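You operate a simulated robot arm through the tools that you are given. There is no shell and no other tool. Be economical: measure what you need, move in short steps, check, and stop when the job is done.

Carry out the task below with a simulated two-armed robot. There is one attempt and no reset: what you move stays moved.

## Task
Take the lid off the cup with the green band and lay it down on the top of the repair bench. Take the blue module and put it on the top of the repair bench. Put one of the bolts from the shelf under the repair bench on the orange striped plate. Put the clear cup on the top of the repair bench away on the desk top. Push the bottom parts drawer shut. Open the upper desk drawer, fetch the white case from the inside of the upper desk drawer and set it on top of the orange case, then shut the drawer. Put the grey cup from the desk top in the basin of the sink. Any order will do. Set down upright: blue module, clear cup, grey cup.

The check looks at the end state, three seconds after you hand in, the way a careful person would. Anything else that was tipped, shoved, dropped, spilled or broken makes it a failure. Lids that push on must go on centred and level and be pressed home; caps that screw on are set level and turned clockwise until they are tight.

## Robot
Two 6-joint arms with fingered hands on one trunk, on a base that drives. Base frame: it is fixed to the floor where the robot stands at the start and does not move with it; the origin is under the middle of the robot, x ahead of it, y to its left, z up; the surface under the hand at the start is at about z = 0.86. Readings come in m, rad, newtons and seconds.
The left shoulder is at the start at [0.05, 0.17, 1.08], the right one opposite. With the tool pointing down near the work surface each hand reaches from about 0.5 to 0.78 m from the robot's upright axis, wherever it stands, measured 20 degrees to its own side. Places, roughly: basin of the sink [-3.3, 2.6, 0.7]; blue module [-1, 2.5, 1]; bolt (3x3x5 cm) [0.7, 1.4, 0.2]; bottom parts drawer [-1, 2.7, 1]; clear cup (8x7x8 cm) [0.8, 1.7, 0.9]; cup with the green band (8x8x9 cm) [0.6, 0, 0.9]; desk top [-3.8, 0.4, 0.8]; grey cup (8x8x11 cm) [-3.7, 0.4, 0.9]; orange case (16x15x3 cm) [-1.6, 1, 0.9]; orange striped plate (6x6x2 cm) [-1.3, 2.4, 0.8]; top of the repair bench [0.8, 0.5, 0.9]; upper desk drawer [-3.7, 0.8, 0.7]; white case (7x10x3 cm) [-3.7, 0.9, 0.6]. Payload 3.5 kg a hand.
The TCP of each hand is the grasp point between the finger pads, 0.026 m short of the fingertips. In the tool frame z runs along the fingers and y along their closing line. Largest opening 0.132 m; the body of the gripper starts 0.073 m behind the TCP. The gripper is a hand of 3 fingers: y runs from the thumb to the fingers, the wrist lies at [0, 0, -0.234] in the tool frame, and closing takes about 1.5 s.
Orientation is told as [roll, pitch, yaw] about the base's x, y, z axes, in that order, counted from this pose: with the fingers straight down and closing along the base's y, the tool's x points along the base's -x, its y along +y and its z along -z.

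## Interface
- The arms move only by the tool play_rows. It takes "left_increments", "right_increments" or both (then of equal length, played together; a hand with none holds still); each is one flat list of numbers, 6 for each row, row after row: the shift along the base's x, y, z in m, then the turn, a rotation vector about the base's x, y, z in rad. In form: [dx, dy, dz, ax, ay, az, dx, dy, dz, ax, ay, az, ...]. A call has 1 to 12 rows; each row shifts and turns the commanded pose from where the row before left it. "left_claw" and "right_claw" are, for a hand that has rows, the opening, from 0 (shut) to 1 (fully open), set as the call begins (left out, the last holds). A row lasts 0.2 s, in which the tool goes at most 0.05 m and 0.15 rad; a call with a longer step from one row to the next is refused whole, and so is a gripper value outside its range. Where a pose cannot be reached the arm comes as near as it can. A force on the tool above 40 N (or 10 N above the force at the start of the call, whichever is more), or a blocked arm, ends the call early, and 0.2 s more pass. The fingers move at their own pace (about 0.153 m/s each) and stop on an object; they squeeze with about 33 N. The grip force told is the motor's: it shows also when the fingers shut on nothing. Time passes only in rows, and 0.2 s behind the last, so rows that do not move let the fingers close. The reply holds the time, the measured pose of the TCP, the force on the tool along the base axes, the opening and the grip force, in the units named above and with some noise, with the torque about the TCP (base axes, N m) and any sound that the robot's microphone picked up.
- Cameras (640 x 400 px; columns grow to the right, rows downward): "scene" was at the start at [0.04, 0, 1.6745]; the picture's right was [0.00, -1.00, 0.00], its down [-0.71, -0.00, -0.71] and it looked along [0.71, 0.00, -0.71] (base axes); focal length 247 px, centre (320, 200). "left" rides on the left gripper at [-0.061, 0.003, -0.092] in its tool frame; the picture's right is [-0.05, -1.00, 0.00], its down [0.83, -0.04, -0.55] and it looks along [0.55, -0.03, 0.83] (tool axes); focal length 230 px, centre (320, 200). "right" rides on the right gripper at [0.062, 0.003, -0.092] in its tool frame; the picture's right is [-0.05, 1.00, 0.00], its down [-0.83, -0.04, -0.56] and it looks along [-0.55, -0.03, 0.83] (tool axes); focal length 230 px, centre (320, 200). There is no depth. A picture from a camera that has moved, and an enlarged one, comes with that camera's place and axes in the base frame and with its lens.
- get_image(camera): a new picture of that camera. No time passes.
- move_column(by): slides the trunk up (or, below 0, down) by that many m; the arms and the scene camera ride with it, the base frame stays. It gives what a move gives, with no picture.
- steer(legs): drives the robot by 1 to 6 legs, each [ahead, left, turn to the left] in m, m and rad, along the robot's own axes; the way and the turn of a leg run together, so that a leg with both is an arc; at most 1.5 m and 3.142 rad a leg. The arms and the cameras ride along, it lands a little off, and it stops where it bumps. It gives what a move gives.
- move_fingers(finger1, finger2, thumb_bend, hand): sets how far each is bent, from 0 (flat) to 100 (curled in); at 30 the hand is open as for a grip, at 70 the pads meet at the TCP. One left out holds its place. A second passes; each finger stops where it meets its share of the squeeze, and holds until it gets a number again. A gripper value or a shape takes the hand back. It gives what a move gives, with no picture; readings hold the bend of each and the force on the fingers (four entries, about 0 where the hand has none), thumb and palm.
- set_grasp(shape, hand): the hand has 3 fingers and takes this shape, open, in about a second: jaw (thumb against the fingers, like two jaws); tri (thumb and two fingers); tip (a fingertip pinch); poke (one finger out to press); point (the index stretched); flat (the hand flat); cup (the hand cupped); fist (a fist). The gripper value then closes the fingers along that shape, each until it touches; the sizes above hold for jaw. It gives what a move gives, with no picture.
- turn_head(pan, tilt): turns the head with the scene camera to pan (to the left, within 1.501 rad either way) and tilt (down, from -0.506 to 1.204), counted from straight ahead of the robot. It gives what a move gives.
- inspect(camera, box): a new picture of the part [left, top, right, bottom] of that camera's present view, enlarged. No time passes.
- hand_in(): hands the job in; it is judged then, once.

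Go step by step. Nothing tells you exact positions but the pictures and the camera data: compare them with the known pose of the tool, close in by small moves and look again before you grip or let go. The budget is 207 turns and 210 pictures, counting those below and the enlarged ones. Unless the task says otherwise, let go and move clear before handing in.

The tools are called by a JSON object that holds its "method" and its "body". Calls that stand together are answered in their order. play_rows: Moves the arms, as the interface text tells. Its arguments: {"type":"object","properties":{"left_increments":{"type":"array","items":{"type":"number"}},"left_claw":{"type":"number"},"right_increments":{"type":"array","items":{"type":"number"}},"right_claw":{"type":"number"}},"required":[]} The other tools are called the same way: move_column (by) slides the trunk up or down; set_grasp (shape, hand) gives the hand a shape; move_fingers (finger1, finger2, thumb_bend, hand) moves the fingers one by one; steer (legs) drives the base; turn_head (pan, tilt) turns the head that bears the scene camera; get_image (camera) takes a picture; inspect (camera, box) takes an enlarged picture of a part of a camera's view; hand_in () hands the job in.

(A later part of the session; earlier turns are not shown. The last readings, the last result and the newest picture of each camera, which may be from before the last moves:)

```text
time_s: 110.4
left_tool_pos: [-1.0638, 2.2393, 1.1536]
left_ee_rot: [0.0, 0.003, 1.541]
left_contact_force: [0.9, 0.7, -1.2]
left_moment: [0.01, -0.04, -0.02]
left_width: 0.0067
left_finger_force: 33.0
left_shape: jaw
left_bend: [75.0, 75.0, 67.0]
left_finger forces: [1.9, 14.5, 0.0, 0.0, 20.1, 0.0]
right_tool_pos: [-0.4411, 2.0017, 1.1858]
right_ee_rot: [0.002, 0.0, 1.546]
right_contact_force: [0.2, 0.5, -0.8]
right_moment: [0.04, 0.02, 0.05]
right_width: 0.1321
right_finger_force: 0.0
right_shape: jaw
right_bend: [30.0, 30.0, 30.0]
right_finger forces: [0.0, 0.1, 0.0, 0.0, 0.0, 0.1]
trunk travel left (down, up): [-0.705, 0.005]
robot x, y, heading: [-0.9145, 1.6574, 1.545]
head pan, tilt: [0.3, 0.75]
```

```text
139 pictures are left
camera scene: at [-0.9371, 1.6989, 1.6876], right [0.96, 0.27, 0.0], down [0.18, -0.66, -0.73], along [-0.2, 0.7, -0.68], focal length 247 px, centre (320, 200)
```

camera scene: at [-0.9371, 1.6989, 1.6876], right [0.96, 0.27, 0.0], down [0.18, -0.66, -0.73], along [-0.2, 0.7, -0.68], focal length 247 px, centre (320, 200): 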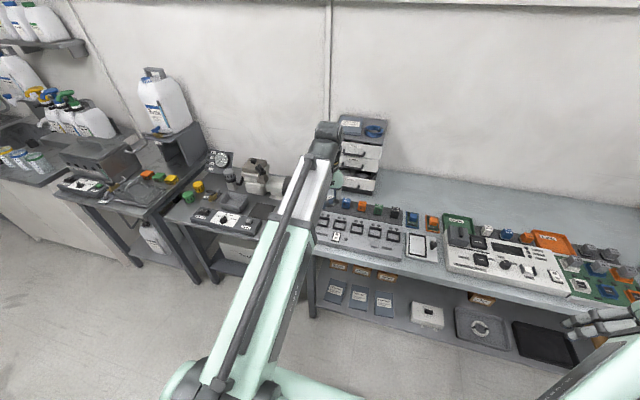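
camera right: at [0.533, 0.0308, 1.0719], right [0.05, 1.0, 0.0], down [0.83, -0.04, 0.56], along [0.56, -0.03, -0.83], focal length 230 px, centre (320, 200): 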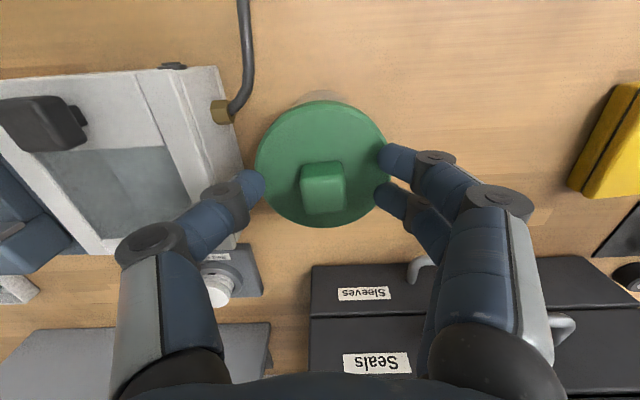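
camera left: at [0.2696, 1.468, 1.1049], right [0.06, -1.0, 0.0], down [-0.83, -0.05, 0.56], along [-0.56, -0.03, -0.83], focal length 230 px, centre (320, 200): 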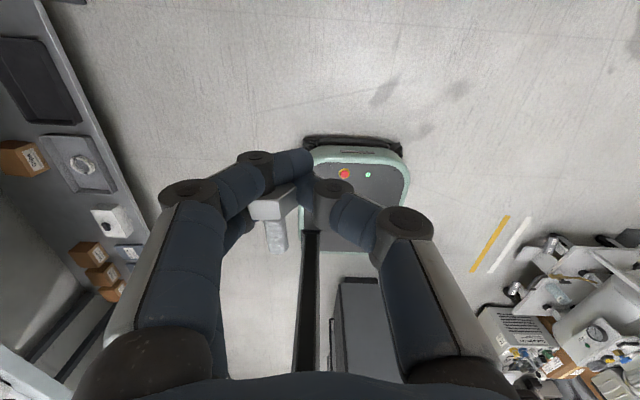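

The forearm hides the plate. I shift the base slightly left and move the hand over the plate's expected place, then use the left camera.

{"method": "steer", "body": {"legs": [[0.04, 0.1, 0.02]]}}

{"method": "play_rows", "body": {"left_increments": [-0.04, 0.01, 0, 0, 0, 0, -0.04, 0.01, 0, 0, 0, 0, -0.04, 0.01, 0, 0, 0, 0, -0.03, 0.01, 0, 0, 0, 0]}}

{"method": "get_image", "body": {"camera": "left"}}

{"method": "get_image", "body": {"camera": "scene"}}

```text
time_s: 111.6
left_tool_pos: [-1.1803, 2.2776, 1.153]
left_ee_rot: [-0.003, 0.006, 1.562]
left_contact_force: [-1.2, -0.1, -0.4]
left_moment: [-0.01, -0.05, -0.01]
left_width: 0.0067
left_finger_force: 33.2
left_shape: jaw
left_bend: [75.0, 75.0, 67.0]
left_finger forces: [2.0, 14.7, 0.0, 0.0, 20.2, 0.0]
right_tool_pos: [-0.5516, 2.0547, 1.186]
right_ee_rot: [0.001, -0.001, 1.568]
right_contact_force: [-1.0, -0.7, 0.1]
right_moment: [-0.02, -0.01, 0.01]
right_width: 0.1319
right_finger_force: 0.1
right_shape: jaw
right_bend: [30.0, 30.0, 30.0]
right_finger forces: [0.0, 0.0, 0.0, 0.0, 0.0, 0.1]
trunk travel left (down, up): [-0.705, 0.005]
robot x, y, heading: [-1.0169, 1.7018, 1.568]
head pan, tilt: [0.3, 0.75]
```

```text
time_s: 112.6
left_tool_pos: [-1.3304, 2.3155, 1.1533]
left_ee_rot: [0.0, 0.006, 1.563]
left_contact_force: [0.6, -0.5, -0.4]
left_moment: [-0.01, -0.06, -0.01]
left_width: 0.0066
left_finger_force: 33.2
left_shape: jaw
left_bend: [75.0, 75.0, 67.0]
left_finger forces: [2.0, 14.6, 0.0, 0.1, 20.3, 0.0]
right_tool_pos: [-0.5491, 2.0547, 1.186]
right_ee_rot: [0.002, -0.002, 1.567]
right_contact_force: [-0.3, -0.6, 0.0]
right_moment: [0.03, -0.01, 0.0]
right_width: 0.1318
right_finger_force: 0.1
right_shape: jaw
right_bend: [30.0, 30.0, 30.0]
right_finger forces: [0.0, 0.0, 0.0, 0.0, 0.0, 0.0]
trunk travel left (down, up): [-0.705, 0.005]
robot x, y, heading: [-1.0085, 1.7023, 1.567]
head pan, tilt: [0.3, 0.75]
```

```text
138 pictures are left
camera left: at [-1.3333, 2.38, 1.2439], right [1.0, 0.04, 0.0], down [0.04, -0.83, 0.56], along [0.02, -0.56, -0.83], focal length 230 px, centre (320, 200)
```

left: 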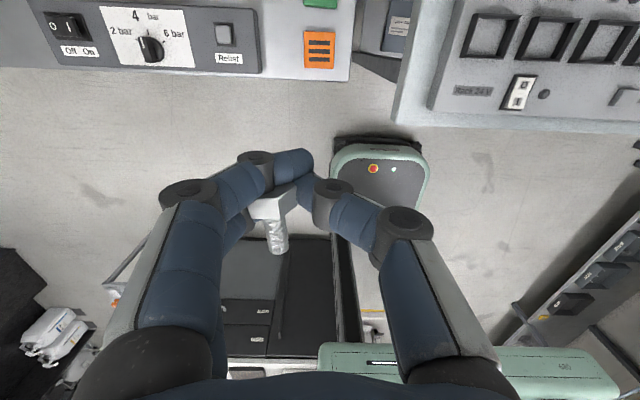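

```text
137 pictures are left
camera scene: at [-1.0398, 1.7405, 1.6876], right [0.96, 0.29, 0.0], down [0.2, -0.65, -0.73], along [-0.21, 0.7, -0.68], focal length 247 px, centre (320, 200)
```

scene: 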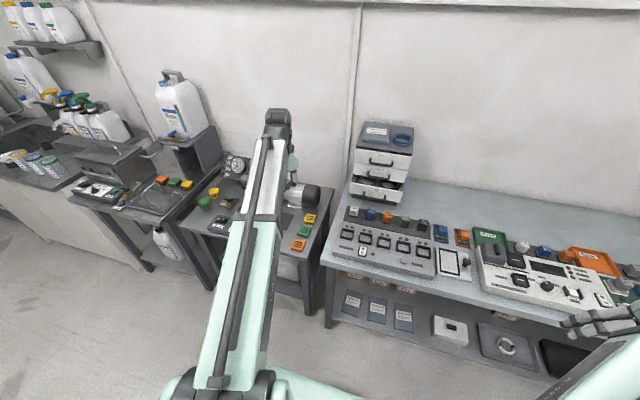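

The plate is at about (-1.33, 2.374, ~0.78); the bolt hangs about 2.4 cm to the left of the TCP. I position over the plate and come down part way.

{"method": "play_rows", "body": {"left_increments": [0.012, 0.033, 0, 0, 0, 0, 0.012, 0.033, 0, 0, 0, 0, 0, 0, -0.05, 0, 0, 0, 0, 0, -0.05, 0, 0, 0, 0, 0, -0.05, 0, 0, 0, 0, 0, -0.05, 0, 0, 0, 0, 0, -0.05, 0, 0, 0]}}

{"method": "get_image", "body": {"camera": "left"}}

{"method": "inspect", "body": {"camera": "scene", "box": [230, 170, 390, 270]}}

```text
time_s: 114.2
left_tool_pos: [-1.3053, 2.381, 0.905]
left_ee_rot: [0.001, 0.003, 1.561]
left_contact_force: [-0.6, -1.0, -1.7]
left_moment: [0.01, -0.04, -0.01]
left_width: 0.0069
left_finger_force: 33.1
left_shape: jaw
left_bend: [75.0, 75.0, 67.0]
left_finger forces: [2.0, 14.9, 0.1, 0.1, 20.2, 0.0]
right_tool_pos: [-0.5503, 2.0548, 1.1848]
right_ee_rot: [0.004, -0.001, 1.567]
right_contact_force: [0.7, -0.6, 0.2]
right_moment: [-0.01, -0.05, -0.01]
right_width: 0.1318
right_finger_force: 0.1
right_shape: jaw
right_bend: [30.0, 30.0, 30.0]
right_finger forces: [0.1, 0.1, 0.0, 0.1, 0.1, 0.0]
trunk travel left (down, up): [-0.705, 0.005]
robot x, y, heading: [-1.0144, 1.7031, 1.56]
head pan, tilt: [0.3, 0.75]
```

```text
136 pictures are left
camera left: at [-1.3071, 2.4451, 0.9958], right [1.0, 0.04, 0.0], down [0.04, -0.83, 0.56], along [0.02, -0.56, -0.83], focal length 230 px, centre (320, 200)
```

left: 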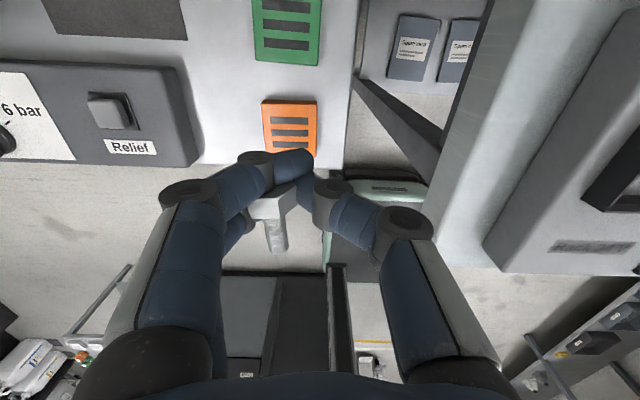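

```text
4.00 times, centred on (310, 220) of scene
camera zoom: at [-1.0399, 1.7406, 1.6877], right [0.96, 0.29, 0.0], down [0.2, -0.65, -0.73], along [-0.21, 0.7, -0.68], focal length 989 px, centre (360, 120)
```

zoom: 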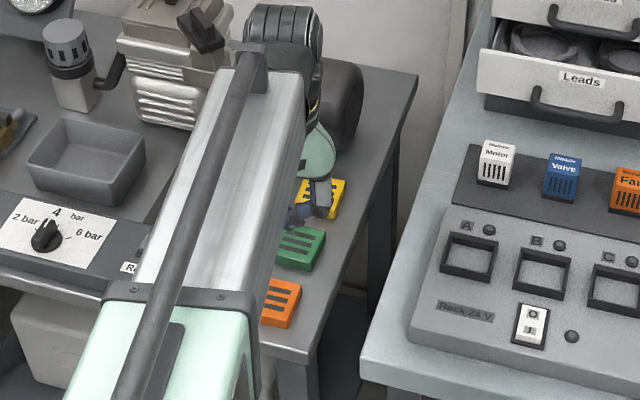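

The bolt is over the plate (needs about +1 cm in y). I lower toward contact.

{"method": "play_rows", "body": {"left_increments": [0.001, 0.01, -0.03, 0, 0, 0, 0, 0, -0.03, 0, 0, 0, 0, 0, -0.015, 0, 0, 0]}}

{"method": "get_image", "body": {"camera": "left"}}

```text
time_s: 115.0
left_tool_pos: [-1.3043, 2.3935, 0.8313]
left_ee_rot: [-0.001, 0.004, 1.562]
left_contact_force: [0.0, -0.7, -1.4]
left_moment: [0.02, -0.04, 0.02]
left_width: 0.0069
left_finger_force: 33.0
left_shape: jaw
left_bend: [75.0, 75.0, 67.0]
left_finger forces: [1.9, 14.9, 0.1, 0.1, 20.3, 0.1]
right_tool_pos: [-0.5496, 2.0537, 1.186]
right_ee_rot: [0.002, -0.002, 1.566]
right_contact_force: [0.4, 0.2, 0.6]
right_moment: [0.01, 0.03, -0.01]
right_width: 0.1319
right_finger_force: 0.1
right_shape: jaw
right_bend: [30.0, 30.0, 30.0]
right_finger forces: [0.0, 0.0, 0.0, 0.1, 0.1, 0.0]
trunk travel left (down, up): [-0.705, 0.005]
robot x, y, heading: [-1.0153, 1.6987, 1.562]
head pan, tilt: [0.3, 0.75]
```

```text
134 pictures are left
camera left: at [-1.3066, 2.4564, 0.9211], right [1.0, 0.04, 0.0], down [0.04, -0.83, 0.56], along [0.02, -0.56, -0.83], focal length 230 px, centre (320, 200)
```

left: 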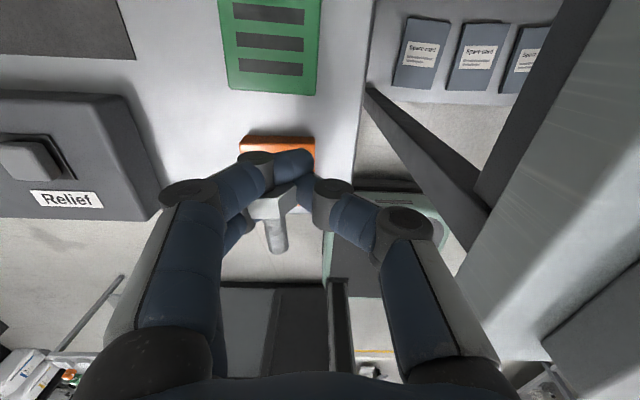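

{"method": "play_rows", "body": {"left_increments": [0, 0, -0.01, 0, 0, 0, 0, 0, -0.006, 0, 0, 0, 0, 0, -0.003, 0, 0, 0]}}

{"method": "play_rows", "body": {"left_increments": [0, 0, -0.002, 0, 0, 0, 0, 0, -0.002, 0, 0, 0, 0, 0, -0.002, 0, 0, 0]}}

{"method": "get_image", "body": {"camera": "left"}}

```text
time_s: 115.8
left_tool_pos: [-1.3029, 2.3933, 0.8115]
left_ee_rot: [0.0, 0.006, 1.561]
left_contact_force: [0.1, -0.4, 0.3]
left_moment: [0.01, -0.06, -0.01]
left_width: 0.0068
left_finger_force: 33.1
left_shape: jaw
left_bend: [75.0, 75.0, 67.0]
left_finger forces: [2.0, 14.9, 0.1, 0.0, 20.1, 0.0]
right_tool_pos: [-0.5492, 2.0555, 1.186]
right_ee_rot: [0.002, -0.003, 1.568]
right_contact_force: [0.5, 0.5, -0.7]
right_moment: [0.03, 0.02, 0.04]
right_width: 0.1321
right_finger_force: 0.1
right_shape: jaw
right_bend: [30.0, 30.0, 30.0]
right_finger forces: [0.1, 0.0, 0.0, 0.0, 0.0, 0.0]
trunk travel left (down, up): [-0.705, 0.005]
robot x, y, heading: [-1.0149, 1.7008, 1.561]
head pan, tilt: [0.3, 0.75]
```

```text
time_s: 116.6
left_tool_pos: [-1.3022, 2.3927, 0.8053]
left_ee_rot: [0.0, 0.005, 1.563]
left_contact_force: [0.1, -0.6, -0.9]
left_moment: [0.04, -0.02, -0.02]
left_width: 0.0066
left_finger_force: 32.9
left_shape: jaw
left_bend: [75.0, 75.0, 67.0]
left_finger forces: [1.9, 14.9, 0.0, 0.0, 20.2, 0.0]
right_tool_pos: [-0.5494, 2.0551, 1.1852]
right_ee_rot: [0.0, -0.001, 1.566]
right_contact_force: [0.2, 0.0, -0.7]
right_moment: [-0.02, 0.0, 0.01]
right_width: 0.132
right_finger_force: 0.0
right_shape: jaw
right_bend: [30.0, 30.0, 30.0]
right_finger forces: [0.0, 0.1, 0.0, 0.1, 0.0, 0.0]
trunk travel left (down, up): [-0.705, 0.005]
robot x, y, heading: [-1.0133, 1.6991, 1.567]
head pan, tilt: [0.3, 0.75]
```

```text
133 pictures are left
camera left: at [-1.3045, 2.4565, 0.8957], right [1.0, 0.04, 0.0], down [0.04, -0.83, 0.56], along [0.02, -0.56, -0.83], focal length 230 px, centre (320, 200)
```

left: 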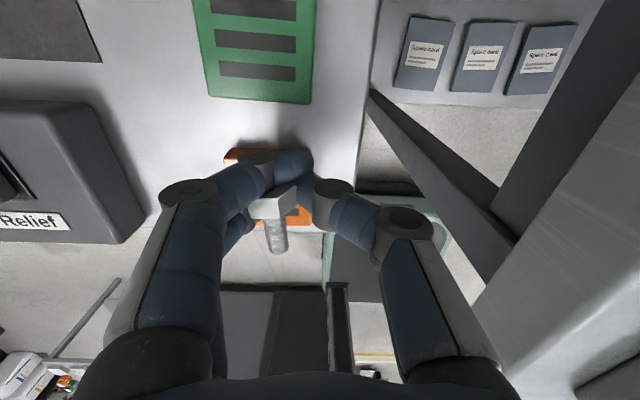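

{"method": "play_rows", "body": {"left_increments": [-0.002, 0.008, -0.002, 0, 0, 0, 0, 0, -0.002, 0, 0, 0]}}

{"method": "play_rows", "body": {"left_increments": [0, 0, -0.002, 0, 0, 0, 0, 0, -0.002, 0, 0, 0]}}

{"method": "inspect", "body": {"camera": "left", "box": [160, 120, 400, 270]}}

```text
time_s: 117.2
left_tool_pos: [-1.3059, 2.4012, 0.8009]
left_ee_rot: [-0.001, 0.005, 1.562]
left_contact_force: [0.0, 0.3, 0.4]
left_moment: [-0.03, -0.04, 0.04]
left_width: 0.0062
left_finger_force: 33.0
left_shape: jaw
left_bend: [75.0, 75.0, 67.0]
left_finger forces: [2.0, 14.9, 0.0, 0.1, 20.1, 0.0]
right_tool_pos: [-0.5497, 2.0547, 1.1849]
right_ee_rot: [0.0, -0.002, 1.564]
right_contact_force: [-0.3, -0.1, -0.3]
right_moment: [0.02, 0.03, -0.01]
right_width: 0.132
right_finger_force: 0.0
right_shape: jaw
right_bend: [30.0, 30.0, 30.0]
right_finger forces: [0.0, 0.0, 0.1, 0.1, 0.0, 0.0]
trunk travel left (down, up): [-0.705, 0.005]
robot x, y, heading: [-1.0159, 1.7032, 1.567]
head pan, tilt: [0.3, 0.75]
```

```text
time_s: 117.8
left_tool_pos: [-1.3058, 2.4018, 0.7959]
left_ee_rot: [0.0, 0.005, 1.563]
left_contact_force: [-0.1, -0.1, -0.3]
left_moment: [0.04, 0.02, 0.01]
left_width: 0.0068
left_finger_force: 32.9
left_shape: jaw
left_bend: [75.0, 75.0, 67.0]
left_finger forces: [2.0, 14.9, 0.0, 0.0, 20.1, 0.0]
right_tool_pos: [-0.5509, 2.054, 1.1858]
right_ee_rot: [0.0, -0.001, 1.566]
right_contact_force: [-0.4, -0.3, 0.0]
right_moment: [-0.03, 0.01, -0.02]
right_width: 0.1319
right_finger_force: 0.1
right_shape: jaw
right_bend: [30.0, 30.0, 30.0]
right_finger forces: [0.0, 0.0, 0.1, 0.0, 0.0, 0.0]
trunk travel left (down, up): [-0.705, 0.005]
robot x, y, heading: [-1.0126, 1.7038, 1.564]
head pan, tilt: [0.3, 0.75]
```

```text
2.67 times, centred on (280, 195) of left
camera zoom: at [-1.3075, 2.4653, 0.8869], right [1.0, 0.04, 0.0], down [0.04, -0.83, 0.56], along [0.02, -0.56, -0.83], focal length 614 px, centre (427, 213)
```

zoom: 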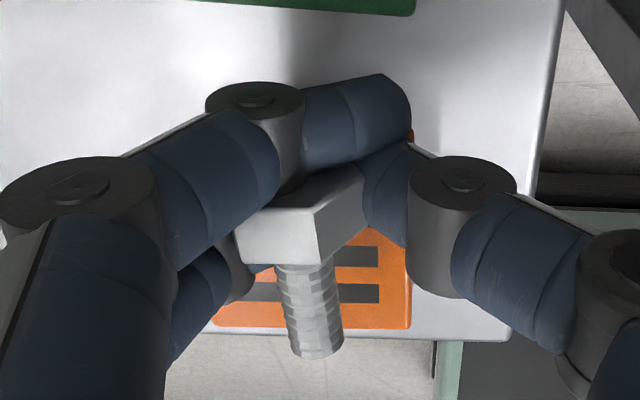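

{"method": "play_rows", "body": {"left_increments": [0, 0.002, -0.0015, 0, 0, 0, 0, 0, -0.0015, 0, 0, 0]}}

{"method": "play_rows", "body": {"left_increments": [0, 0, -0.0015, 0, 0, 0, 0, 0, -0.0015, 0, 0, 0]}}

{"method": "play_rows", "body": {"left_increments": [0, 0, -0.0015, 0, 0, 0, 0, 0, -0.0015, 0, 0, 0]}}

{"method": "inspect", "body": {"camera": "left", "box": [160, 120, 400, 270]}}

```text
time_s: 118.4
left_tool_pos: [-1.306, 2.405, 0.7927]
left_ee_rot: [0.001, 0.003, 1.562]
left_contact_force: [0.4, -0.8, 1.3]
left_moment: [-0.01, 0.03, 0.0]
left_width: 0.0067
left_finger_force: 33.2
left_shape: jaw
left_bend: [75.0, 76.0, 67.0]
left_finger forces: [2.2, 17.9, 0.0, 0.1, 20.4, 0.2]
right_tool_pos: [-0.549, 2.0541, 1.1859]
right_ee_rot: [0.002, -0.001, 1.565]
right_contact_force: [0.2, -0.2, 0.0]
right_moment: [-0.01, 0.01, -0.01]
right_width: 0.1321
right_finger_force: 0.2
right_shape: jaw
right_bend: [30.0, 30.0, 30.0]
right_finger forces: [0.0, 0.1, 0.0, 0.0, 0.1, 0.1]
trunk travel left (down, up): [-0.705, 0.005]
robot x, y, heading: [-1.0141, 1.7014, 1.565]
head pan, tilt: [0.3, 0.75]
```

```text
time_s: 119.0
left_tool_pos: [-1.3066, 2.404, 0.7922]
left_ee_rot: [0.001, 0.004, 1.563]
left_contact_force: [-4.4, -1.8, 12.3]
left_moment: [-0.21, 0.34, -0.03]
left_width: 0.0067
left_finger_force: 33.2
left_shape: jaw
left_bend: [75.0, 77.0, 73.0]
left_finger forces: [2.8, 29.5, 0.1, 0.0, 19.8, 0.0]
right_tool_pos: [-0.5486, 2.055, 1.1863]
right_ee_rot: [0.001, -0.004, 1.566]
right_contact_force: [-0.6, -0.3, -0.8]
right_moment: [-0.03, -0.03, 0.01]
right_width: 0.1317
right_finger_force: 0.1
right_shape: jaw
right_bend: [30.0, 30.0, 30.0]
right_finger forces: [0.1, 0.1, 0.0, 0.0, 0.0, 0.1]
trunk travel left (down, up): [-0.705, 0.005]
robot x, y, heading: [-1.0118, 1.7014, 1.562]
head pan, tilt: [0.3, 0.75]
```

```text
time_s: 119.6
left_tool_pos: [-1.3052, 2.4038, 0.7895]
left_ee_rot: [0.0, -0.001, 1.562]
left_contact_force: [-8.1, 2.5, 25.5]
left_moment: [-0.2, 0.79, -0.21]
left_width: 0.0075
left_finger_force: 33.0
left_shape: jaw
left_bend: [75.0, 79.0, 73.0]
left_finger forces: [4.9, 44.2, 0.1, 0.0, 18.2, 0.1]
right_tool_pos: [-0.5499, 2.054, 1.1857]
right_ee_rot: [0.002, -0.005, 1.565]
right_contact_force: [-0.3, 0.2, 1.0]
right_moment: [0.02, 0.01, 0.02]
right_width: 0.1322
right_finger_force: 0.0
right_shape: jaw
right_bend: [30.0, 30.0, 30.0]
right_finger forces: [0.0, 0.1, 0.0, 0.0, 0.0, 0.0]
trunk travel left (down, up): [-0.705, 0.005]
robot x, y, heading: [-1.0166, 1.7012, 1.566]
head pan, tilt: [0.3, 0.75]
```

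```text
2.67 times, centred on (280, 195) of left
camera zoom: at [-1.3081, 2.4669, 0.8811], right [1.0, 0.04, 0.0], down [0.04, -0.83, 0.56], along [0.02, -0.55, -0.83], focal length 614 px, centre (427, 213)
```

zoom: 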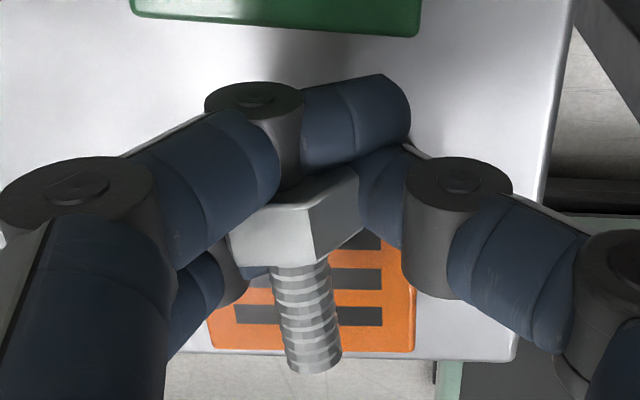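

Contact made. I ease up slightly, then free finger 1 from behind the bolt's head.

{"method": "play_rows", "body": {"left_increments": [0, 0.004, 0.002, 0, 0, 0]}}

{"method": "move_fingers", "body": {"hand": "left", "finger1": 45}}

{"method": "inspect", "body": {"camera": "left", "box": [160, 120, 400, 270]}}

```text
time_s: 120.0
left_tool_pos: [-1.3049, 2.4061, 0.7896]
left_ee_rot: [-0.002, 0.004, 1.562]
left_contact_force: [-2.3, -4.5, 17.0]
left_moment: [-0.39, 0.45, 0.07]
left_width: 0.0076
left_finger_force: 33.4
left_shape: jaw
left_bend: [75.0, 79.0, 73.0]
left_finger forces: [4.9, 38.3, 0.0, 0.0, 20.0, 0.0]
right_tool_pos: [-0.5492, 2.0534, 1.186]
right_ee_rot: [0.002, -0.003, 1.565]
right_contact_force: [-0.8, -0.6, 0.2]
right_moment: [0.0, 0.0, 0.0]
right_width: 0.1317
right_finger_force: 0.1
right_shape: jaw
right_bend: [30.0, 30.0, 30.0]
right_finger forces: [0.0, 0.0, 0.0, 0.0, 0.0, 0.1]
trunk travel left (down, up): [-0.705, 0.005]
robot x, y, heading: [-1.0101, 1.6987, 1.56]
head pan, tilt: [0.3, 0.75]
```

```text
time_s: 121.0
left_tool_pos: [-1.3058, 2.4064, 0.7895]
left_ee_rot: [0.002, 0.004, 1.563]
left_contact_force: [0.6, -2.9, 8.9]
left_moment: [-0.21, 0.15, 0.03]
left_width: 0.0237
left_finger_force: 22.0
left_shape: fingers
left_bend: [45.0, 79.0, 75.0]
left_finger forces: [0.2, 28.6, 0.1, 0.0, 15.3, 0.0]
right_tool_pos: [-0.5499, 2.0538, 1.1859]
right_ee_rot: [0.002, -0.004, 1.566]
right_contact_force: [0.5, -0.4, 0.8]
right_moment: [-0.01, 0.0, 0.01]
right_width: 0.1319
right_finger_force: 0.2
right_shape: jaw
right_bend: [30.0, 30.0, 30.0]
right_finger forces: [0.0, 0.0, 0.1, 0.1, 0.1, 0.2]
trunk travel left (down, up): [-0.705, 0.005]
robot x, y, heading: [-1.0141, 1.7023, 1.568]
head pan, tilt: [0.3, 0.75]
```

```text
2.67 times, centred on (280, 195) of left
camera zoom: at [-1.3075, 2.4702, 0.8808], right [1.0, 0.04, 0.0], down [0.04, -0.83, 0.56], along [0.02, -0.56, -0.83], focal length 614 px, centre (427, 213)
```

zoom: 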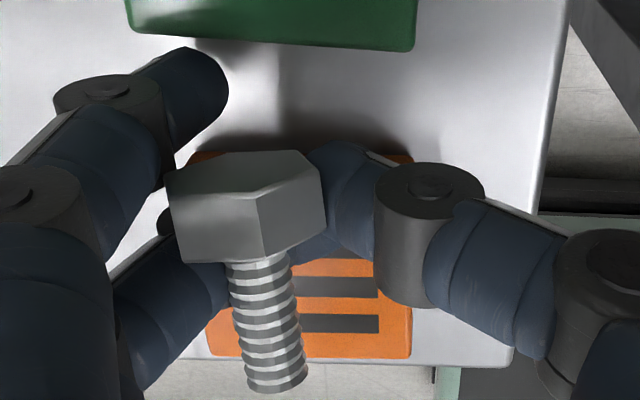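

Finger 1 is free and the bolt is held by thumb and finger 2, tilted, near the plate's front edge. I shift it to the plate's middle before release.

{"method": "play_rows", "body": {"left_increments": [0, 0, 0.004, 0, 0, 0, 0.005, 0.008, 0, 0, 0, 0, 0.005, 0.009, 0, 0, 0, 0]}}

{"method": "inspect", "body": {"camera": "left", "box": [160, 120, 400, 270]}}

{"method": "inspect", "body": {"camera": "scene", "box": [250, 200, 350, 262]}}

```text
time_s: 121.8
left_tool_pos: [-1.2946, 2.4123, 0.7984]
left_ee_rot: [0.001, 0.003, 1.562]
left_contact_force: [0.7, 0.2, 0.8]
left_moment: [0.01, 0.0, 0.0]
left_width: 0.0238
left_finger_force: 15.9
left_shape: fingers
left_bend: [45.0, 77.0, 75.0]
left_finger forces: [0.2, 17.9, 0.1, 0.1, 14.3, 0.0]
left hand out of reach, approached as far as the arm can: row 2, 3
right_tool_pos: [-0.5483, 2.054, 1.1857]
right_ee_rot: [0.0, 0.0, 1.564]
right_contact_force: [0.3, -0.3, 0.6]
right_moment: [-0.01, 0.0, -0.02]
right_width: 0.1322
right_finger_force: 0.1
right_shape: jaw
right_bend: [30.0, 30.0, 30.0]
right_finger forces: [0.0, 0.0, 0.1, 0.1, 0.0, 0.1]
trunk travel left (down, up): [-0.705, 0.005]
robot x, y, heading: [-1.012, 1.7008, 1.563]
head pan, tilt: [0.3, 0.75]
```

```text
2.67 times, centred on (280, 195) of left
camera zoom: at [-1.2969, 2.4754, 0.8885], right [1.0, 0.04, 0.0], down [0.04, -0.83, 0.56], along [0.02, -0.56, -0.83], focal length 614 px, centre (427, 213)
```

zoom: 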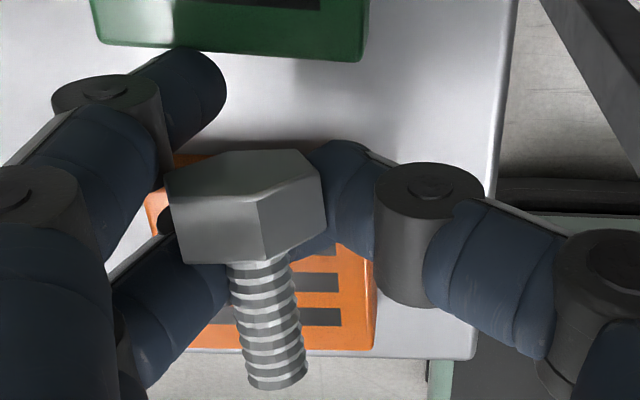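

```text
6.40 times, centred on (300, 231) of scene
camera zoom: at [-1.0397, 1.7405, 1.6876], right [0.96, 0.29, 0.0], down [0.2, -0.65, -0.73], along [-0.21, 0.7, -0.68], focal length 1582 px, centre (448, 2)
```

zoom: 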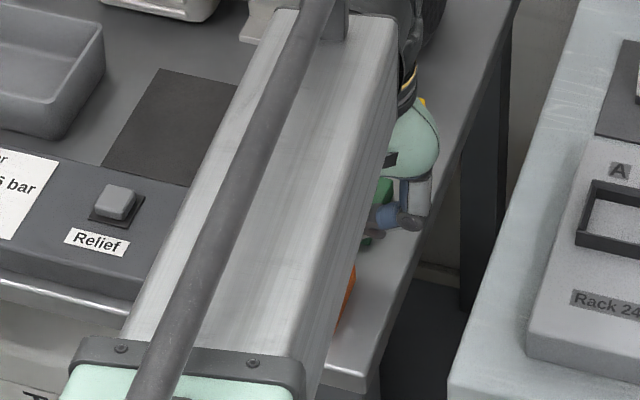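

The arm is at its reach limit. I lift a little, drive the base 6 cm closer, and realign.

{"method": "play_rows", "body": {"left_increments": [0, 0, 0.03, 0, 0, 0, 0, -0.03, 0, 0, 0, 0, 0, -0.03, 0, 0, 0, 0]}}

{"method": "steer", "body": {"legs": [[0.06, 0, 0]]}}

{"method": "inspect", "body": {"camera": "left", "box": [160, 100, 400, 250]}}

```text
time_s: 122.6
left_tool_pos: [-1.2942, 2.3506, 0.8284]
left_ee_rot: [0.0, 0.005, 1.564]
left_contact_force: [-0.1, 1.0, -1.2]
left_moment: [-0.02, -0.03, -0.01]
left_width: 0.0241
left_finger_force: 15.5
left_shape: fingers
left_bend: [45.0, 77.0, 75.0]
left_finger forces: [0.0, 17.9, 0.0, 0.1, 14.3, 0.0]
right_tool_pos: [-0.5486, 2.0546, 1.1856]
right_ee_rot: [0.002, -0.002, 1.566]
right_contact_force: [0.1, 0.5, -0.3]
right_moment: [0.04, 0.01, -0.01]
right_width: 0.1318
right_finger_force: 0.0
right_shape: jaw
right_bend: [30.0, 30.0, 30.0]
right_finger forces: [0.0, 0.0, 0.0, 0.0, 0.0, 0.0]
trunk travel left (down, up): [-0.705, 0.005]
robot x, y, heading: [-1.0131, 1.7036, 1.564]
head pan, tilt: [0.3, 0.75]
```

```text
time_s: 123.6
left_tool_pos: [-1.2928, 2.4138, 0.826]
left_ee_rot: [0.0, 0.007, 1.562]
left_contact_force: [-0.2, 0.1, -0.9]
left_moment: [-0.05, 0.0, -0.03]
left_width: 0.0237
left_finger_force: 16.6
left_shape: fingers
left_bend: [45.0, 77.0, 75.0]
left_finger forces: [0.0, 17.9, 0.0, 0.0, 14.3, 0.0]
right_tool_pos: [-0.5491, 2.1178, 1.1853]
right_ee_rot: [0.002, -0.001, 1.565]
right_contact_force: [-0.2, 0.5, 0.0]
right_moment: [-0.05, 0.01, 0.01]
right_width: 0.1318
right_finger_force: 0.0
right_shape: jaw
right_bend: [30.0, 30.0, 30.0]
right_finger forces: [0.1, 0.0, 0.1, 0.0, 0.1, 0.0]
trunk travel left (down, up): [-0.705, 0.005]
robot x, y, heading: [-1.0121, 1.7601, 1.565]
head pan, tilt: [0.3, 0.75]
```

```text
2.67 times, centred on (280, 175) of left
camera zoom: at [-1.2953, 2.4771, 0.9167], right [1.0, 0.04, 0.0], down [0.04, -0.83, 0.56], along [0.02, -0.56, -0.83], focal length 614 px, centre (427, 267)
```

zoom: 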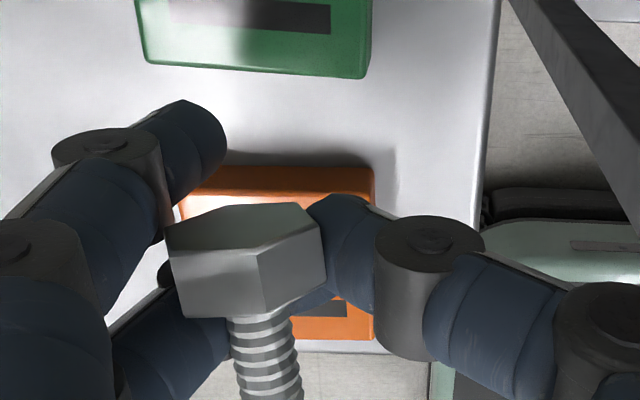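

The bolt is actually horizontal; its middle is about 1.5 cm too far back. I correct and lower.

{"method": "play_rows", "body": {"left_increments": [-0.006, -0.015, -0.01, 0, 0, 0, 0, 0, -0.015, 0, 0, 0, 0, 0, -0.005, 0, 0, 0]}}

{"method": "play_rows", "body": {"left_increments": [0, 0, -0.0015, 0, 0, 0, 0, 0, -0.001, 0, 0, 0]}}

{"method": "inspect", "body": {"camera": "left", "box": [160, 120, 400, 270]}}

```text
time_s: 124.4
left_tool_pos: [-1.2994, 2.3973, 0.7965]
left_ee_rot: [0.001, 0.005, 1.561]
left_contact_force: [0.0, -0.1, -0.7]
left_moment: [0.03, -0.02, -0.02]
left_width: 0.0239
left_finger_force: 15.7
left_shape: fingers
left_bend: [45.0, 77.0, 75.0]
left_finger forces: [0.0, 17.8, 0.1, 0.0, 14.3, 0.0]
right_tool_pos: [-0.5507, 2.1154, 1.1851]
right_ee_rot: [0.001, -0.003, 1.565]
right_contact_force: [0.2, 0.5, 0.9]
right_moment: [0.03, -0.01, -0.02]
right_width: 0.1318
right_finger_force: 0.1
right_shape: jaw
right_bend: [30.0, 30.0, 30.0]
right_finger forces: [0.1, 0.0, 0.1, 0.2, 0.1, 0.1]
trunk travel left (down, up): [-0.705, 0.005]
robot x, y, heading: [-1.0141, 1.763, 1.569]
head pan, tilt: [0.3, 0.75]
```

```text
time_s: 125.0
left_tool_pos: [-1.2998, 2.397, 0.7957]
left_ee_rot: [0.0, 0.003, 1.561]
left_contact_force: [0.9, 0.8, -0.5]
left_moment: [-0.03, -0.03, 0.02]
left_width: 0.024
left_finger_force: 15.9
left_shape: fingers
left_bend: [45.0, 77.0, 75.0]
left_finger forces: [0.0, 17.9, 0.1, 0.0, 14.2, 0.0]
right_tool_pos: [-0.5501, 2.116, 1.1859]
right_ee_rot: [0.002, -0.003, 1.567]
right_contact_force: [0.6, 0.2, 0.5]
right_moment: [-0.03, 0.0, 0.04]
right_width: 0.132
right_finger_force: 0.0
right_shape: jaw
right_bend: [30.0, 30.0, 30.0]
right_finger forces: [0.1, 0.1, 0.0, 0.0, 0.0, 0.0]
trunk travel left (down, up): [-0.705, 0.005]
robot x, y, heading: [-1.0137, 1.7615, 1.57]
head pan, tilt: [0.3, 0.75]
```

```text
2.67 times, centred on (280, 195) of left
camera zoom: at [-1.302, 2.4607, 0.8853], right [1.0, 0.04, 0.0], down [0.04, -0.83, 0.56], along [0.02, -0.56, -0.83], focal length 614 px, centre (427, 213)
```

zoom: 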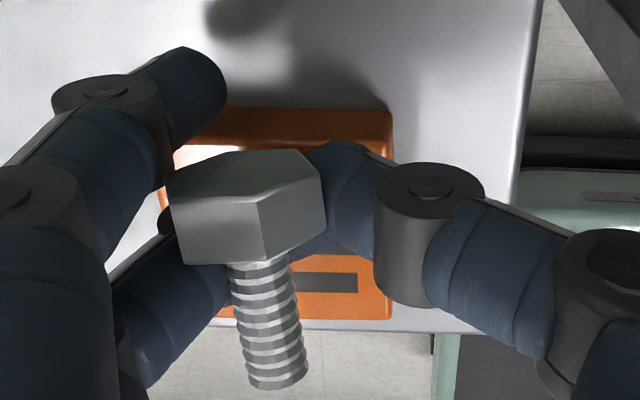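

{"method": "play_rows", "body": {"left_increments": [0, 0.002, -0.0015, 0, 0, 0, 0, 0, -0.0015, 0, 0, 0]}}

{"method": "play_rows", "body": {"left_increments": [0, 0, -0.0015, 0, 0, 0, 0, 0, -0.001, 0, 0, 0]}}

```text
time_s: 125.6
left_tool_pos: [-1.2992, 2.3998, 0.7924]
left_ee_rot: [0.0, 0.006, 1.561]
left_contact_force: [-1.0, -1.1, -0.6]
left_moment: [0.04, -0.01, 0.03]
left_width: 0.0238
left_finger_force: 15.9
left_shape: fingers
left_bend: [45.0, 77.0, 75.0]
left_finger forces: [0.0, 18.0, 0.1, 0.0, 14.2, 0.0]
right_tool_pos: [-0.5478, 2.1149, 1.185]
right_ee_rot: [0.002, -0.003, 1.566]
right_contact_force: [-0.7, -0.5, -0.9]
right_moment: [0.01, 0.0, -0.01]
right_width: 0.1318
right_finger_force: 0.1
right_shape: jaw
right_bend: [30.0, 30.0, 30.0]
right_finger forces: [0.0, 0.1, 0.0, 0.0, 0.0, 0.0]
trunk travel left (down, up): [-0.705, 0.005]
robot x, y, heading: [-1.0117, 1.7629, 1.563]
head pan, tilt: [0.3, 0.75]
```

```text
time_s: 126.2
left_tool_pos: [-1.2982, 2.4004, 0.7914]
left_ee_rot: [-0.001, 0.003, 1.561]
left_contact_force: [-4.4, 1.1, 8.8]
left_moment: [-0.1, 0.24, -0.02]
left_width: 0.0239
left_finger_force: 20.9
left_shape: fingers
left_bend: [45.0, 78.0, 75.0]
left_finger forces: [0.0, 27.4, 0.1, 0.0, 14.3, 0.0]
right_tool_pos: [-0.5493, 2.1149, 1.1853]
right_ee_rot: [0.002, -0.002, 1.565]
right_contact_force: [0.4, -0.8, 0.0]
right_moment: [0.0, 0.01, -0.03]
right_width: 0.132
right_finger_force: 0.1
right_shape: jaw
right_bend: [30.0, 30.0, 30.0]
right_finger forces: [0.1, 0.1, 0.1, 0.0, 0.0, 0.1]
trunk travel left (down, up): [-0.705, 0.005]
robot x, y, heading: [-1.0135, 1.7599, 1.566]
head pan, tilt: [0.3, 0.75]
```

Contact again. I open thumb and finger 2 and look.

{"method": "move_fingers", "body": {"hand": "left", "thumb_bend": 55}}

{"method": "inspect", "body": {"camera": "left", "box": [160, 120, 400, 270]}}

```text
time_s: 127.2
left_tool_pos: [-1.2991, 2.3993, 0.7905]
left_ee_rot: [0.001, 0.004, 1.562]
left_contact_force: [0.5, -0.6, -0.1]
left_moment: [0.02, 0.01, 0.02]
left_width: 0.0678
left_finger_force: 0.0
left_shape: fingers
left_bend: [45.0, 79.0, 55.0]
left_finger forces: [0.0, 0.1, 0.0, 0.1, 0.0, 0.0]
right_tool_pos: [-0.5489, 2.1144, 1.1858]
right_ee_rot: [0.001, -0.002, 1.567]
right_contact_force: [-0.1, 0.3, -0.2]
right_moment: [-0.01, 0.01, 0.02]
right_width: 0.132
right_finger_force: 0.1
right_shape: jaw
right_bend: [30.0, 30.0, 30.0]
right_finger forces: [0.1, 0.0, 0.0, 0.0, 0.0, 0.0]
trunk travel left (down, up): [-0.705, 0.005]
robot x, y, heading: [-1.0126, 1.7623, 1.564]
head pan, tilt: [0.3, 0.75]
```

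```text
2.67 times, centred on (280, 195) of left
camera zoom: at [-1.301, 2.4628, 0.8808], right [1.0, 0.04, 0.0], down [0.04, -0.83, 0.56], along [0.02, -0.56, -0.83], focal length 614 px, centre (427, 213)
```

zoom: 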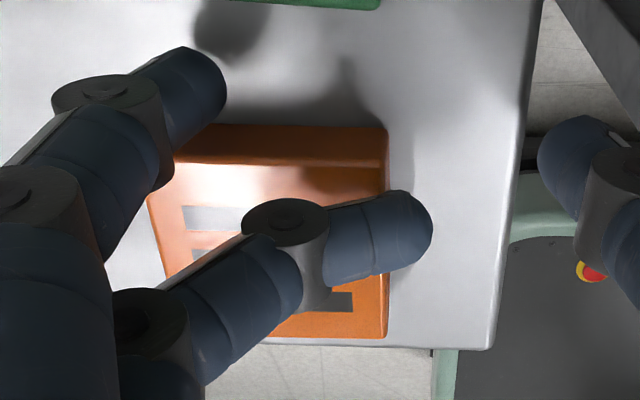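

The bolt is out of view: finger 2 may have swept it. I raise the hand and look for it.

{"method": "play_rows", "body": {"left_increments": [0, 0, 0.04, 0, 0, 0, 0, 0, 0.05, 0, 0, 0, 0, 0, 0.05, 0, 0, 0]}}

{"method": "get_image", "body": {"camera": "left"}}

{"method": "turn_head", "body": {"pan": 0.3, "tilt": 1.1}}

{"method": "get_image", "body": {"camera": "scene"}}

```text
time_s: 128.0
left_tool_pos: [-1.2995, 2.4004, 0.9294]
left_ee_rot: [0.001, 0.006, 1.561]
left_contact_force: [-0.3, -0.1, -0.7]
left_moment: [0.02, 0.02, -0.01]
left_width: 0.0677
left_finger_force: 0.1
left_shape: fingers
left_bend: [45.0, 79.0, 55.0]
left_finger forces: [0.0, 0.0, 0.1, 0.0, 0.0, 0.0]
right_tool_pos: [-0.5487, 2.1151, 1.1851]
right_ee_rot: [0.001, -0.002, 1.566]
right_contact_force: [-0.5, 0.5, 0.3]
right_moment: [0.01, -0.04, -0.03]
right_width: 0.1317
right_finger_force: 0.0
right_shape: jaw
right_bend: [30.0, 30.0, 30.0]
right_finger forces: [0.0, 0.1, 0.0, 0.0, 0.1, 0.0]
trunk travel left (down, up): [-0.705, 0.005]
robot x, y, heading: [-1.0166, 1.7629, 1.565]
head pan, tilt: [0.3, 0.75]
```

```text
124 pictures are left
camera left: at [-1.3011, 2.4636, 1.0209], right [1.0, 0.04, 0.0], down [0.04, -0.83, 0.56], along [0.02, -0.56, -0.83], focal length 230 px, centre (320, 200)
```

left: 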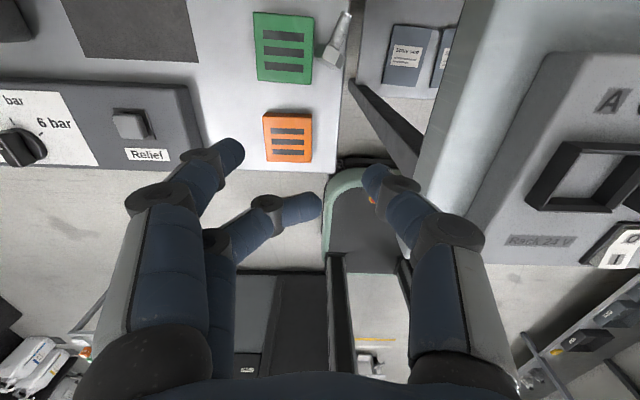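

```text
time_s: 128.8
left_tool_pos: [-1.2991, 2.4015, 0.9295]
left_ee_rot: [0.0, 0.007, 1.562]
left_contact_force: [-0.1, 0.5, 0.3]
left_moment: [0.0, 0.01, -0.01]
left_width: 0.0675
left_finger_force: 0.0
left_shape: fingers
left_bend: [45.0, 79.0, 55.0]
left_finger forces: [0.0, 0.1, 0.0, 0.0, 0.1, 0.0]
right_tool_pos: [-0.5487, 2.1145, 1.1858]
right_ee_rot: [0.003, -0.003, 1.565]
right_contact_force: [1.1, 0.0, -0.1]
right_moment: [0.0, 0.02, -0.01]
right_width: 0.132
right_finger_force: 0.1
right_shape: jaw
right_bend: [30.0, 30.0, 30.0]
right_finger forces: [0.0, 0.0, 0.0, 0.0, 0.1, 0.0]
trunk travel left (down, up): [-0.705, 0.005]
robot x, y, heading: [-1.015, 1.763, 1.567]
head pan, tilt: [0.3, 1.1]
```

```text
123 pictures are left
camera scene: at [-1.0336, 1.7822, 1.6619], right [0.96, 0.29, 0.0], down [0.26, -0.85, -0.45], along [-0.13, 0.44, -0.89], focal length 247 px, centre (320, 200)
```

scene: 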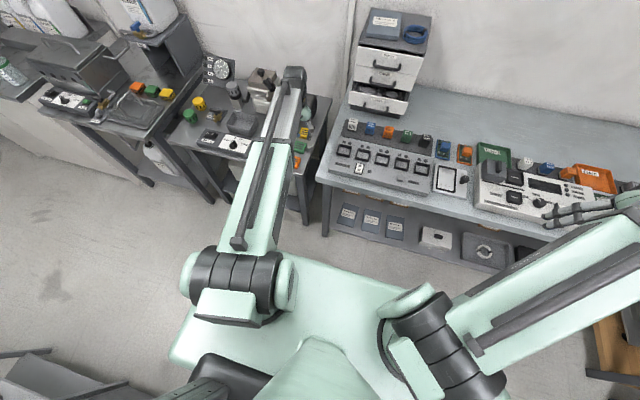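

The bolt landed on the table beside the green plate, near the edge. I zoom in.

{"method": "inspect", "body": {"camera": "left", "box": [240, 0, 400, 100]}}

{"method": "inspect", "body": {"camera": "scene", "box": [270, 90, 350, 210]}}

```text
4.00 times, centred on (320, 50) of left
camera zoom: at [-1.3012, 2.4639, 1.02], right [1.0, 0.04, 0.0], down [0.04, -0.83, 0.56], along [0.02, -0.56, -0.83], focal length 920 px, centre (320, 800)
```

zoom: 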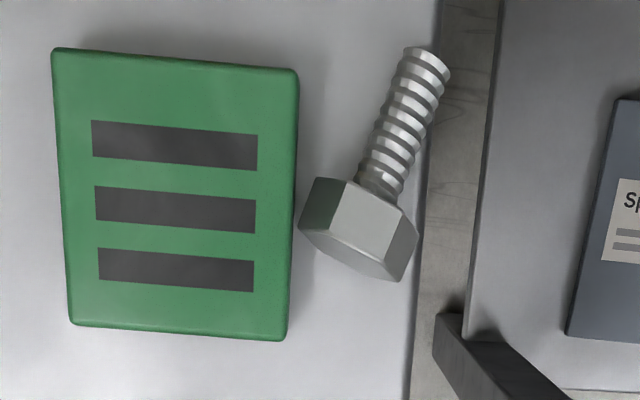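

```text
3.33 times, centred on (310, 150) of scene
camera zoom: at [-1.0336, 1.7822, 1.6619], right [0.96, 0.29, 0.0], down [0.26, -0.85, -0.45], along [-0.13, 0.44, -0.89], focal length 824 px, centre (353, 367)
```

zoom: 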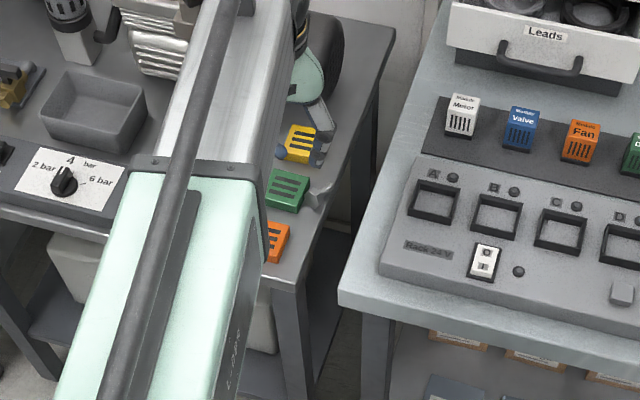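

The bolt lies by the table edge with its shank at about (-1.284, 2.474). I shift the base left and slightly closer, then turn and tilt the hand to pick it by the shank, clear of the green plate.

{"method": "steer", "body": {"legs": [[0.03, 0.1, 0]]}}

{"method": "set_grasp", "body": {"shape": "jaw", "hand": "left"}}

{"method": "get_image", "body": {"camera": "left"}}

```text
time_s: 130.0
left_tool_pos: [-1.4002, 2.432, 0.9288]
left_ee_rot: [-0.002, 0.005, 1.563]
left_contact_force: [-0.8, -0.6, 0.1]
left_moment: [0.02, 0.01, 0.01]
left_width: 0.0677
left_finger_force: 0.0
left_shape: fingers
left_bend: [45.0, 79.0, 55.0]
left_finger forces: [0.0, 0.0, 0.0, 0.0, 0.0, 0.0]
right_tool_pos: [-0.6517, 2.1465, 1.1865]
right_ee_rot: [0.002, -0.001, 1.568]
right_contact_force: [0.1, -0.5, -0.1]
right_moment: [-0.04, -0.03, 0.01]
right_width: 0.1317
right_finger_force: 0.1
right_shape: jaw
right_bend: [30.0, 30.0, 30.0]
right_finger forces: [0.1, 0.0, 0.0, 0.0, 0.0, 0.1]
trunk travel left (down, up): [-0.705, 0.005]
robot x, y, heading: [-1.1121, 1.7903, 1.565]
head pan, tilt: [0.3, 1.1]
```

```text
time_s: 130.9
left_tool_pos: [-1.399, 2.4311, 0.9293]
left_ee_rot: [0.001, 0.005, 1.56]
left_contact_force: [0.1, 1.1, 0.4]
left_moment: [0.03, 0.01, 0.01]
left_width: 0.1321
left_finger_force: 0.0
left_shape: jaw
left_bend: [30.0, 30.0, 30.0]
left_finger forces: [0.1, 0.0, 0.1, 0.0, 0.0, 0.0]
right_tool_pos: [-0.6485, 2.1459, 1.186]
right_ee_rot: [0.003, -0.002, 1.568]
right_contact_force: [0.3, 0.0, 0.5]
right_moment: [0.02, 0.01, 0.01]
right_width: 0.1317
right_finger_force: 0.1
right_shape: jaw
right_bend: [30.0, 30.0, 30.0]
right_finger forces: [0.1, 0.0, 0.0, 0.0, 0.0, 0.1]
trunk travel left (down, up): [-0.705, 0.005]
robot x, y, heading: [-1.1118, 1.788, 1.565]
head pan, tilt: [0.3, 1.1]
```

```text
120 pictures are left
camera left: at [-1.4014, 2.4948, 1.0202], right [1.0, 0.04, 0.0], down [0.04, -0.83, 0.56], along [0.02, -0.56, -0.83], focal length 230 px, centre (320, 200)
```

left: 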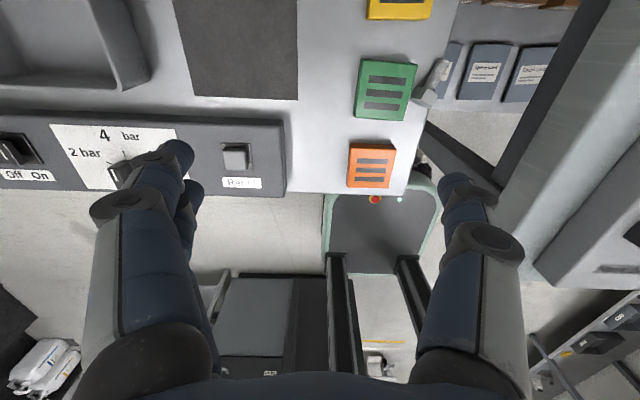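

{"method": "play_rows", "body": {"left_increments": [0.029, 0.011, 0, 0, 0.05, -0.085, 0.029, 0.011, 0, 0, 0.05, -0.085, 0.029, 0.011, 0, 0, 0.05, -0.085, 0.028, 0.01, 0, 0, 0.05, -0.085, 0, 0, -0.02, 0, 0, 0], "left_claw": 0.35}}

{"method": "get_image", "body": {"camera": "left"}}

```text
time_s: 132.1
left_tool_pos: [-1.2816, 2.4743, 0.907]
left_ee_rot: [0.196, 0.039, 1.226]
left_contact_force: [-0.6, 0.4, 0.0]
left_moment: [0.01, 0.02, 0.04]
left_width: 0.0466
left_finger_force: 0.1
left_shape: jaw
left_bend: [73.0, 73.0, 70.0]
left_finger forces: [0.0, 0.1, 0.1, 0.0, 0.1, 0.0]
right_tool_pos: [-0.6504, 2.1476, 1.1856]
right_ee_rot: [0.002, -0.002, 1.568]
right_contact_force: [0.5, 0.3, -0.6]
right_moment: [0.01, 0.04, 0.02]
right_width: 0.1318
right_finger_force: 0.0
right_shape: jaw
right_bend: [30.0, 30.0, 30.0]
right_finger forces: [0.0, 0.0, 0.0, 0.0, 0.0, 0.1]
trunk travel left (down, up): [-0.705, 0.005]
robot x, y, heading: [-1.1102, 1.7957, 1.569]
head pan, tilt: [0.3, 1.1]
```

```text
119 pictures are left
camera left: at [-1.2456, 2.5319, 0.9944], right [0.94, -0.29, -0.2], down [-0.13, -0.81, 0.57], along [-0.32, -0.51, -0.8], focal length 230 px, centre (320, 200)
```

left: 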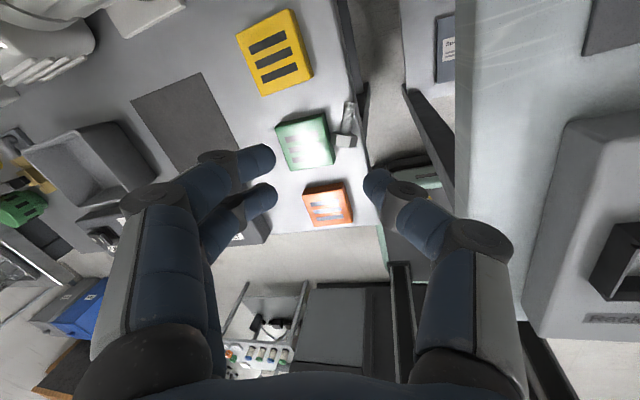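

{"method": "play_rows", "body": {"left_increments": [0, 0.001, -0.04, 0, 0, 0, 0, 0, -0.04, 0, 0, 0]}}

{"method": "inspect", "body": {"camera": "left", "box": [200, 80, 440, 230]}}

```text
time_s: 132.7
left_tool_pos: [-1.2827, 2.4747, 0.8295]
left_ee_rot: [0.197, 0.038, 1.224]
left_contact_force: [-0.9, 0.4, 0.5]
left_moment: [-0.02, -0.04, 0.01]
left_width: 0.0464
left_finger_force: 0.1
left_shape: jaw
left_bend: [73.0, 73.0, 70.0]
left_finger forces: [0.1, 0.1, 0.0, 0.1, 0.0, 0.0]
right_tool_pos: [-0.649, 2.1469, 1.1853]
right_ee_rot: [0.001, -0.001, 1.567]
right_contact_force: [0.2, -0.1, -0.2]
right_moment: [0.0, -0.01, 0.01]
right_width: 0.132
right_finger_force: 0.1
right_shape: jaw
right_bend: [30.0, 30.0, 30.0]
right_finger forces: [0.1, 0.1, 0.0, 0.0, 0.0, 0.1]
trunk travel left (down, up): [-0.705, 0.005]
robot x, y, heading: [-1.1129, 1.7983, 1.56]
head pan, tilt: [0.3, 1.1]
```

```text
2.67 times, centred on (320, 155) of left
camera zoom: at [-1.2463, 2.5328, 0.9162], right [0.94, -0.29, -0.2], down [-0.13, -0.81, 0.57], along [-0.32, -0.51, -0.8], focal length 614 px, centre (320, 320)
```

zoom: 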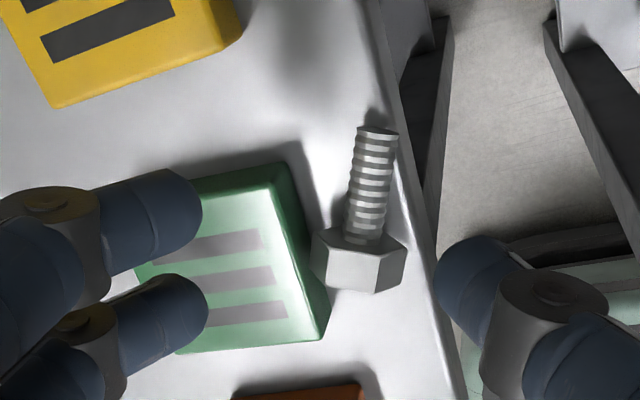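

{"method": "play_rows", "body": {"left_increments": [0, 0, -0.02, 0, 0, 0, 0, 0, -0.02, 0, 0, 0], "left_claw": 0.21}}

{"method": "inspect", "body": {"camera": "left", "box": [200, 80, 440, 230]}}

```text
time_s: 133.3
left_tool_pos: [-1.2837, 2.4749, 0.7917]
left_ee_rot: [0.196, 0.037, 1.228]
left_contact_force: [0.6, -0.2, 2.9]
left_moment: [0.03, 0.06, 0.04]
left_width: 0.0283
left_finger_force: 0.0
left_shape: jaw
left_bend: [73.0, 73.0, 70.0]
left_finger forces: [0.0, 2.8, 0.0, 0.0, 0.1, 0.0]
right_tool_pos: [-0.648, 2.146, 1.1853]
right_ee_rot: [0.002, -0.003, 1.567]
right_contact_force: [0.8, 0.7, 0.0]
right_moment: [0.0, 0.03, -0.02]
right_width: 0.1322
right_finger_force: 0.0
right_shape: jaw
right_bend: [30.0, 30.0, 30.0]
right_finger forces: [0.1, 0.0, 0.1, 0.0, 0.1, 0.1]
trunk travel left (down, up): [-0.705, 0.005]
robot x, y, heading: [-1.115, 1.7949, 1.568]
head pan, tilt: [0.3, 1.1]
```

```text
2.67 times, centred on (320, 155) of left
camera zoom: at [-1.2475, 2.5334, 0.8774], right [0.94, -0.29, -0.2], down [-0.13, -0.81, 0.57], along [-0.32, -0.51, -0.8], focal length 614 px, centre (320, 320)
```

zoom: 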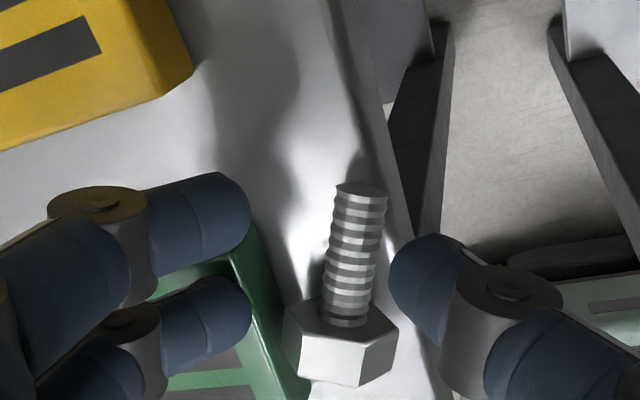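

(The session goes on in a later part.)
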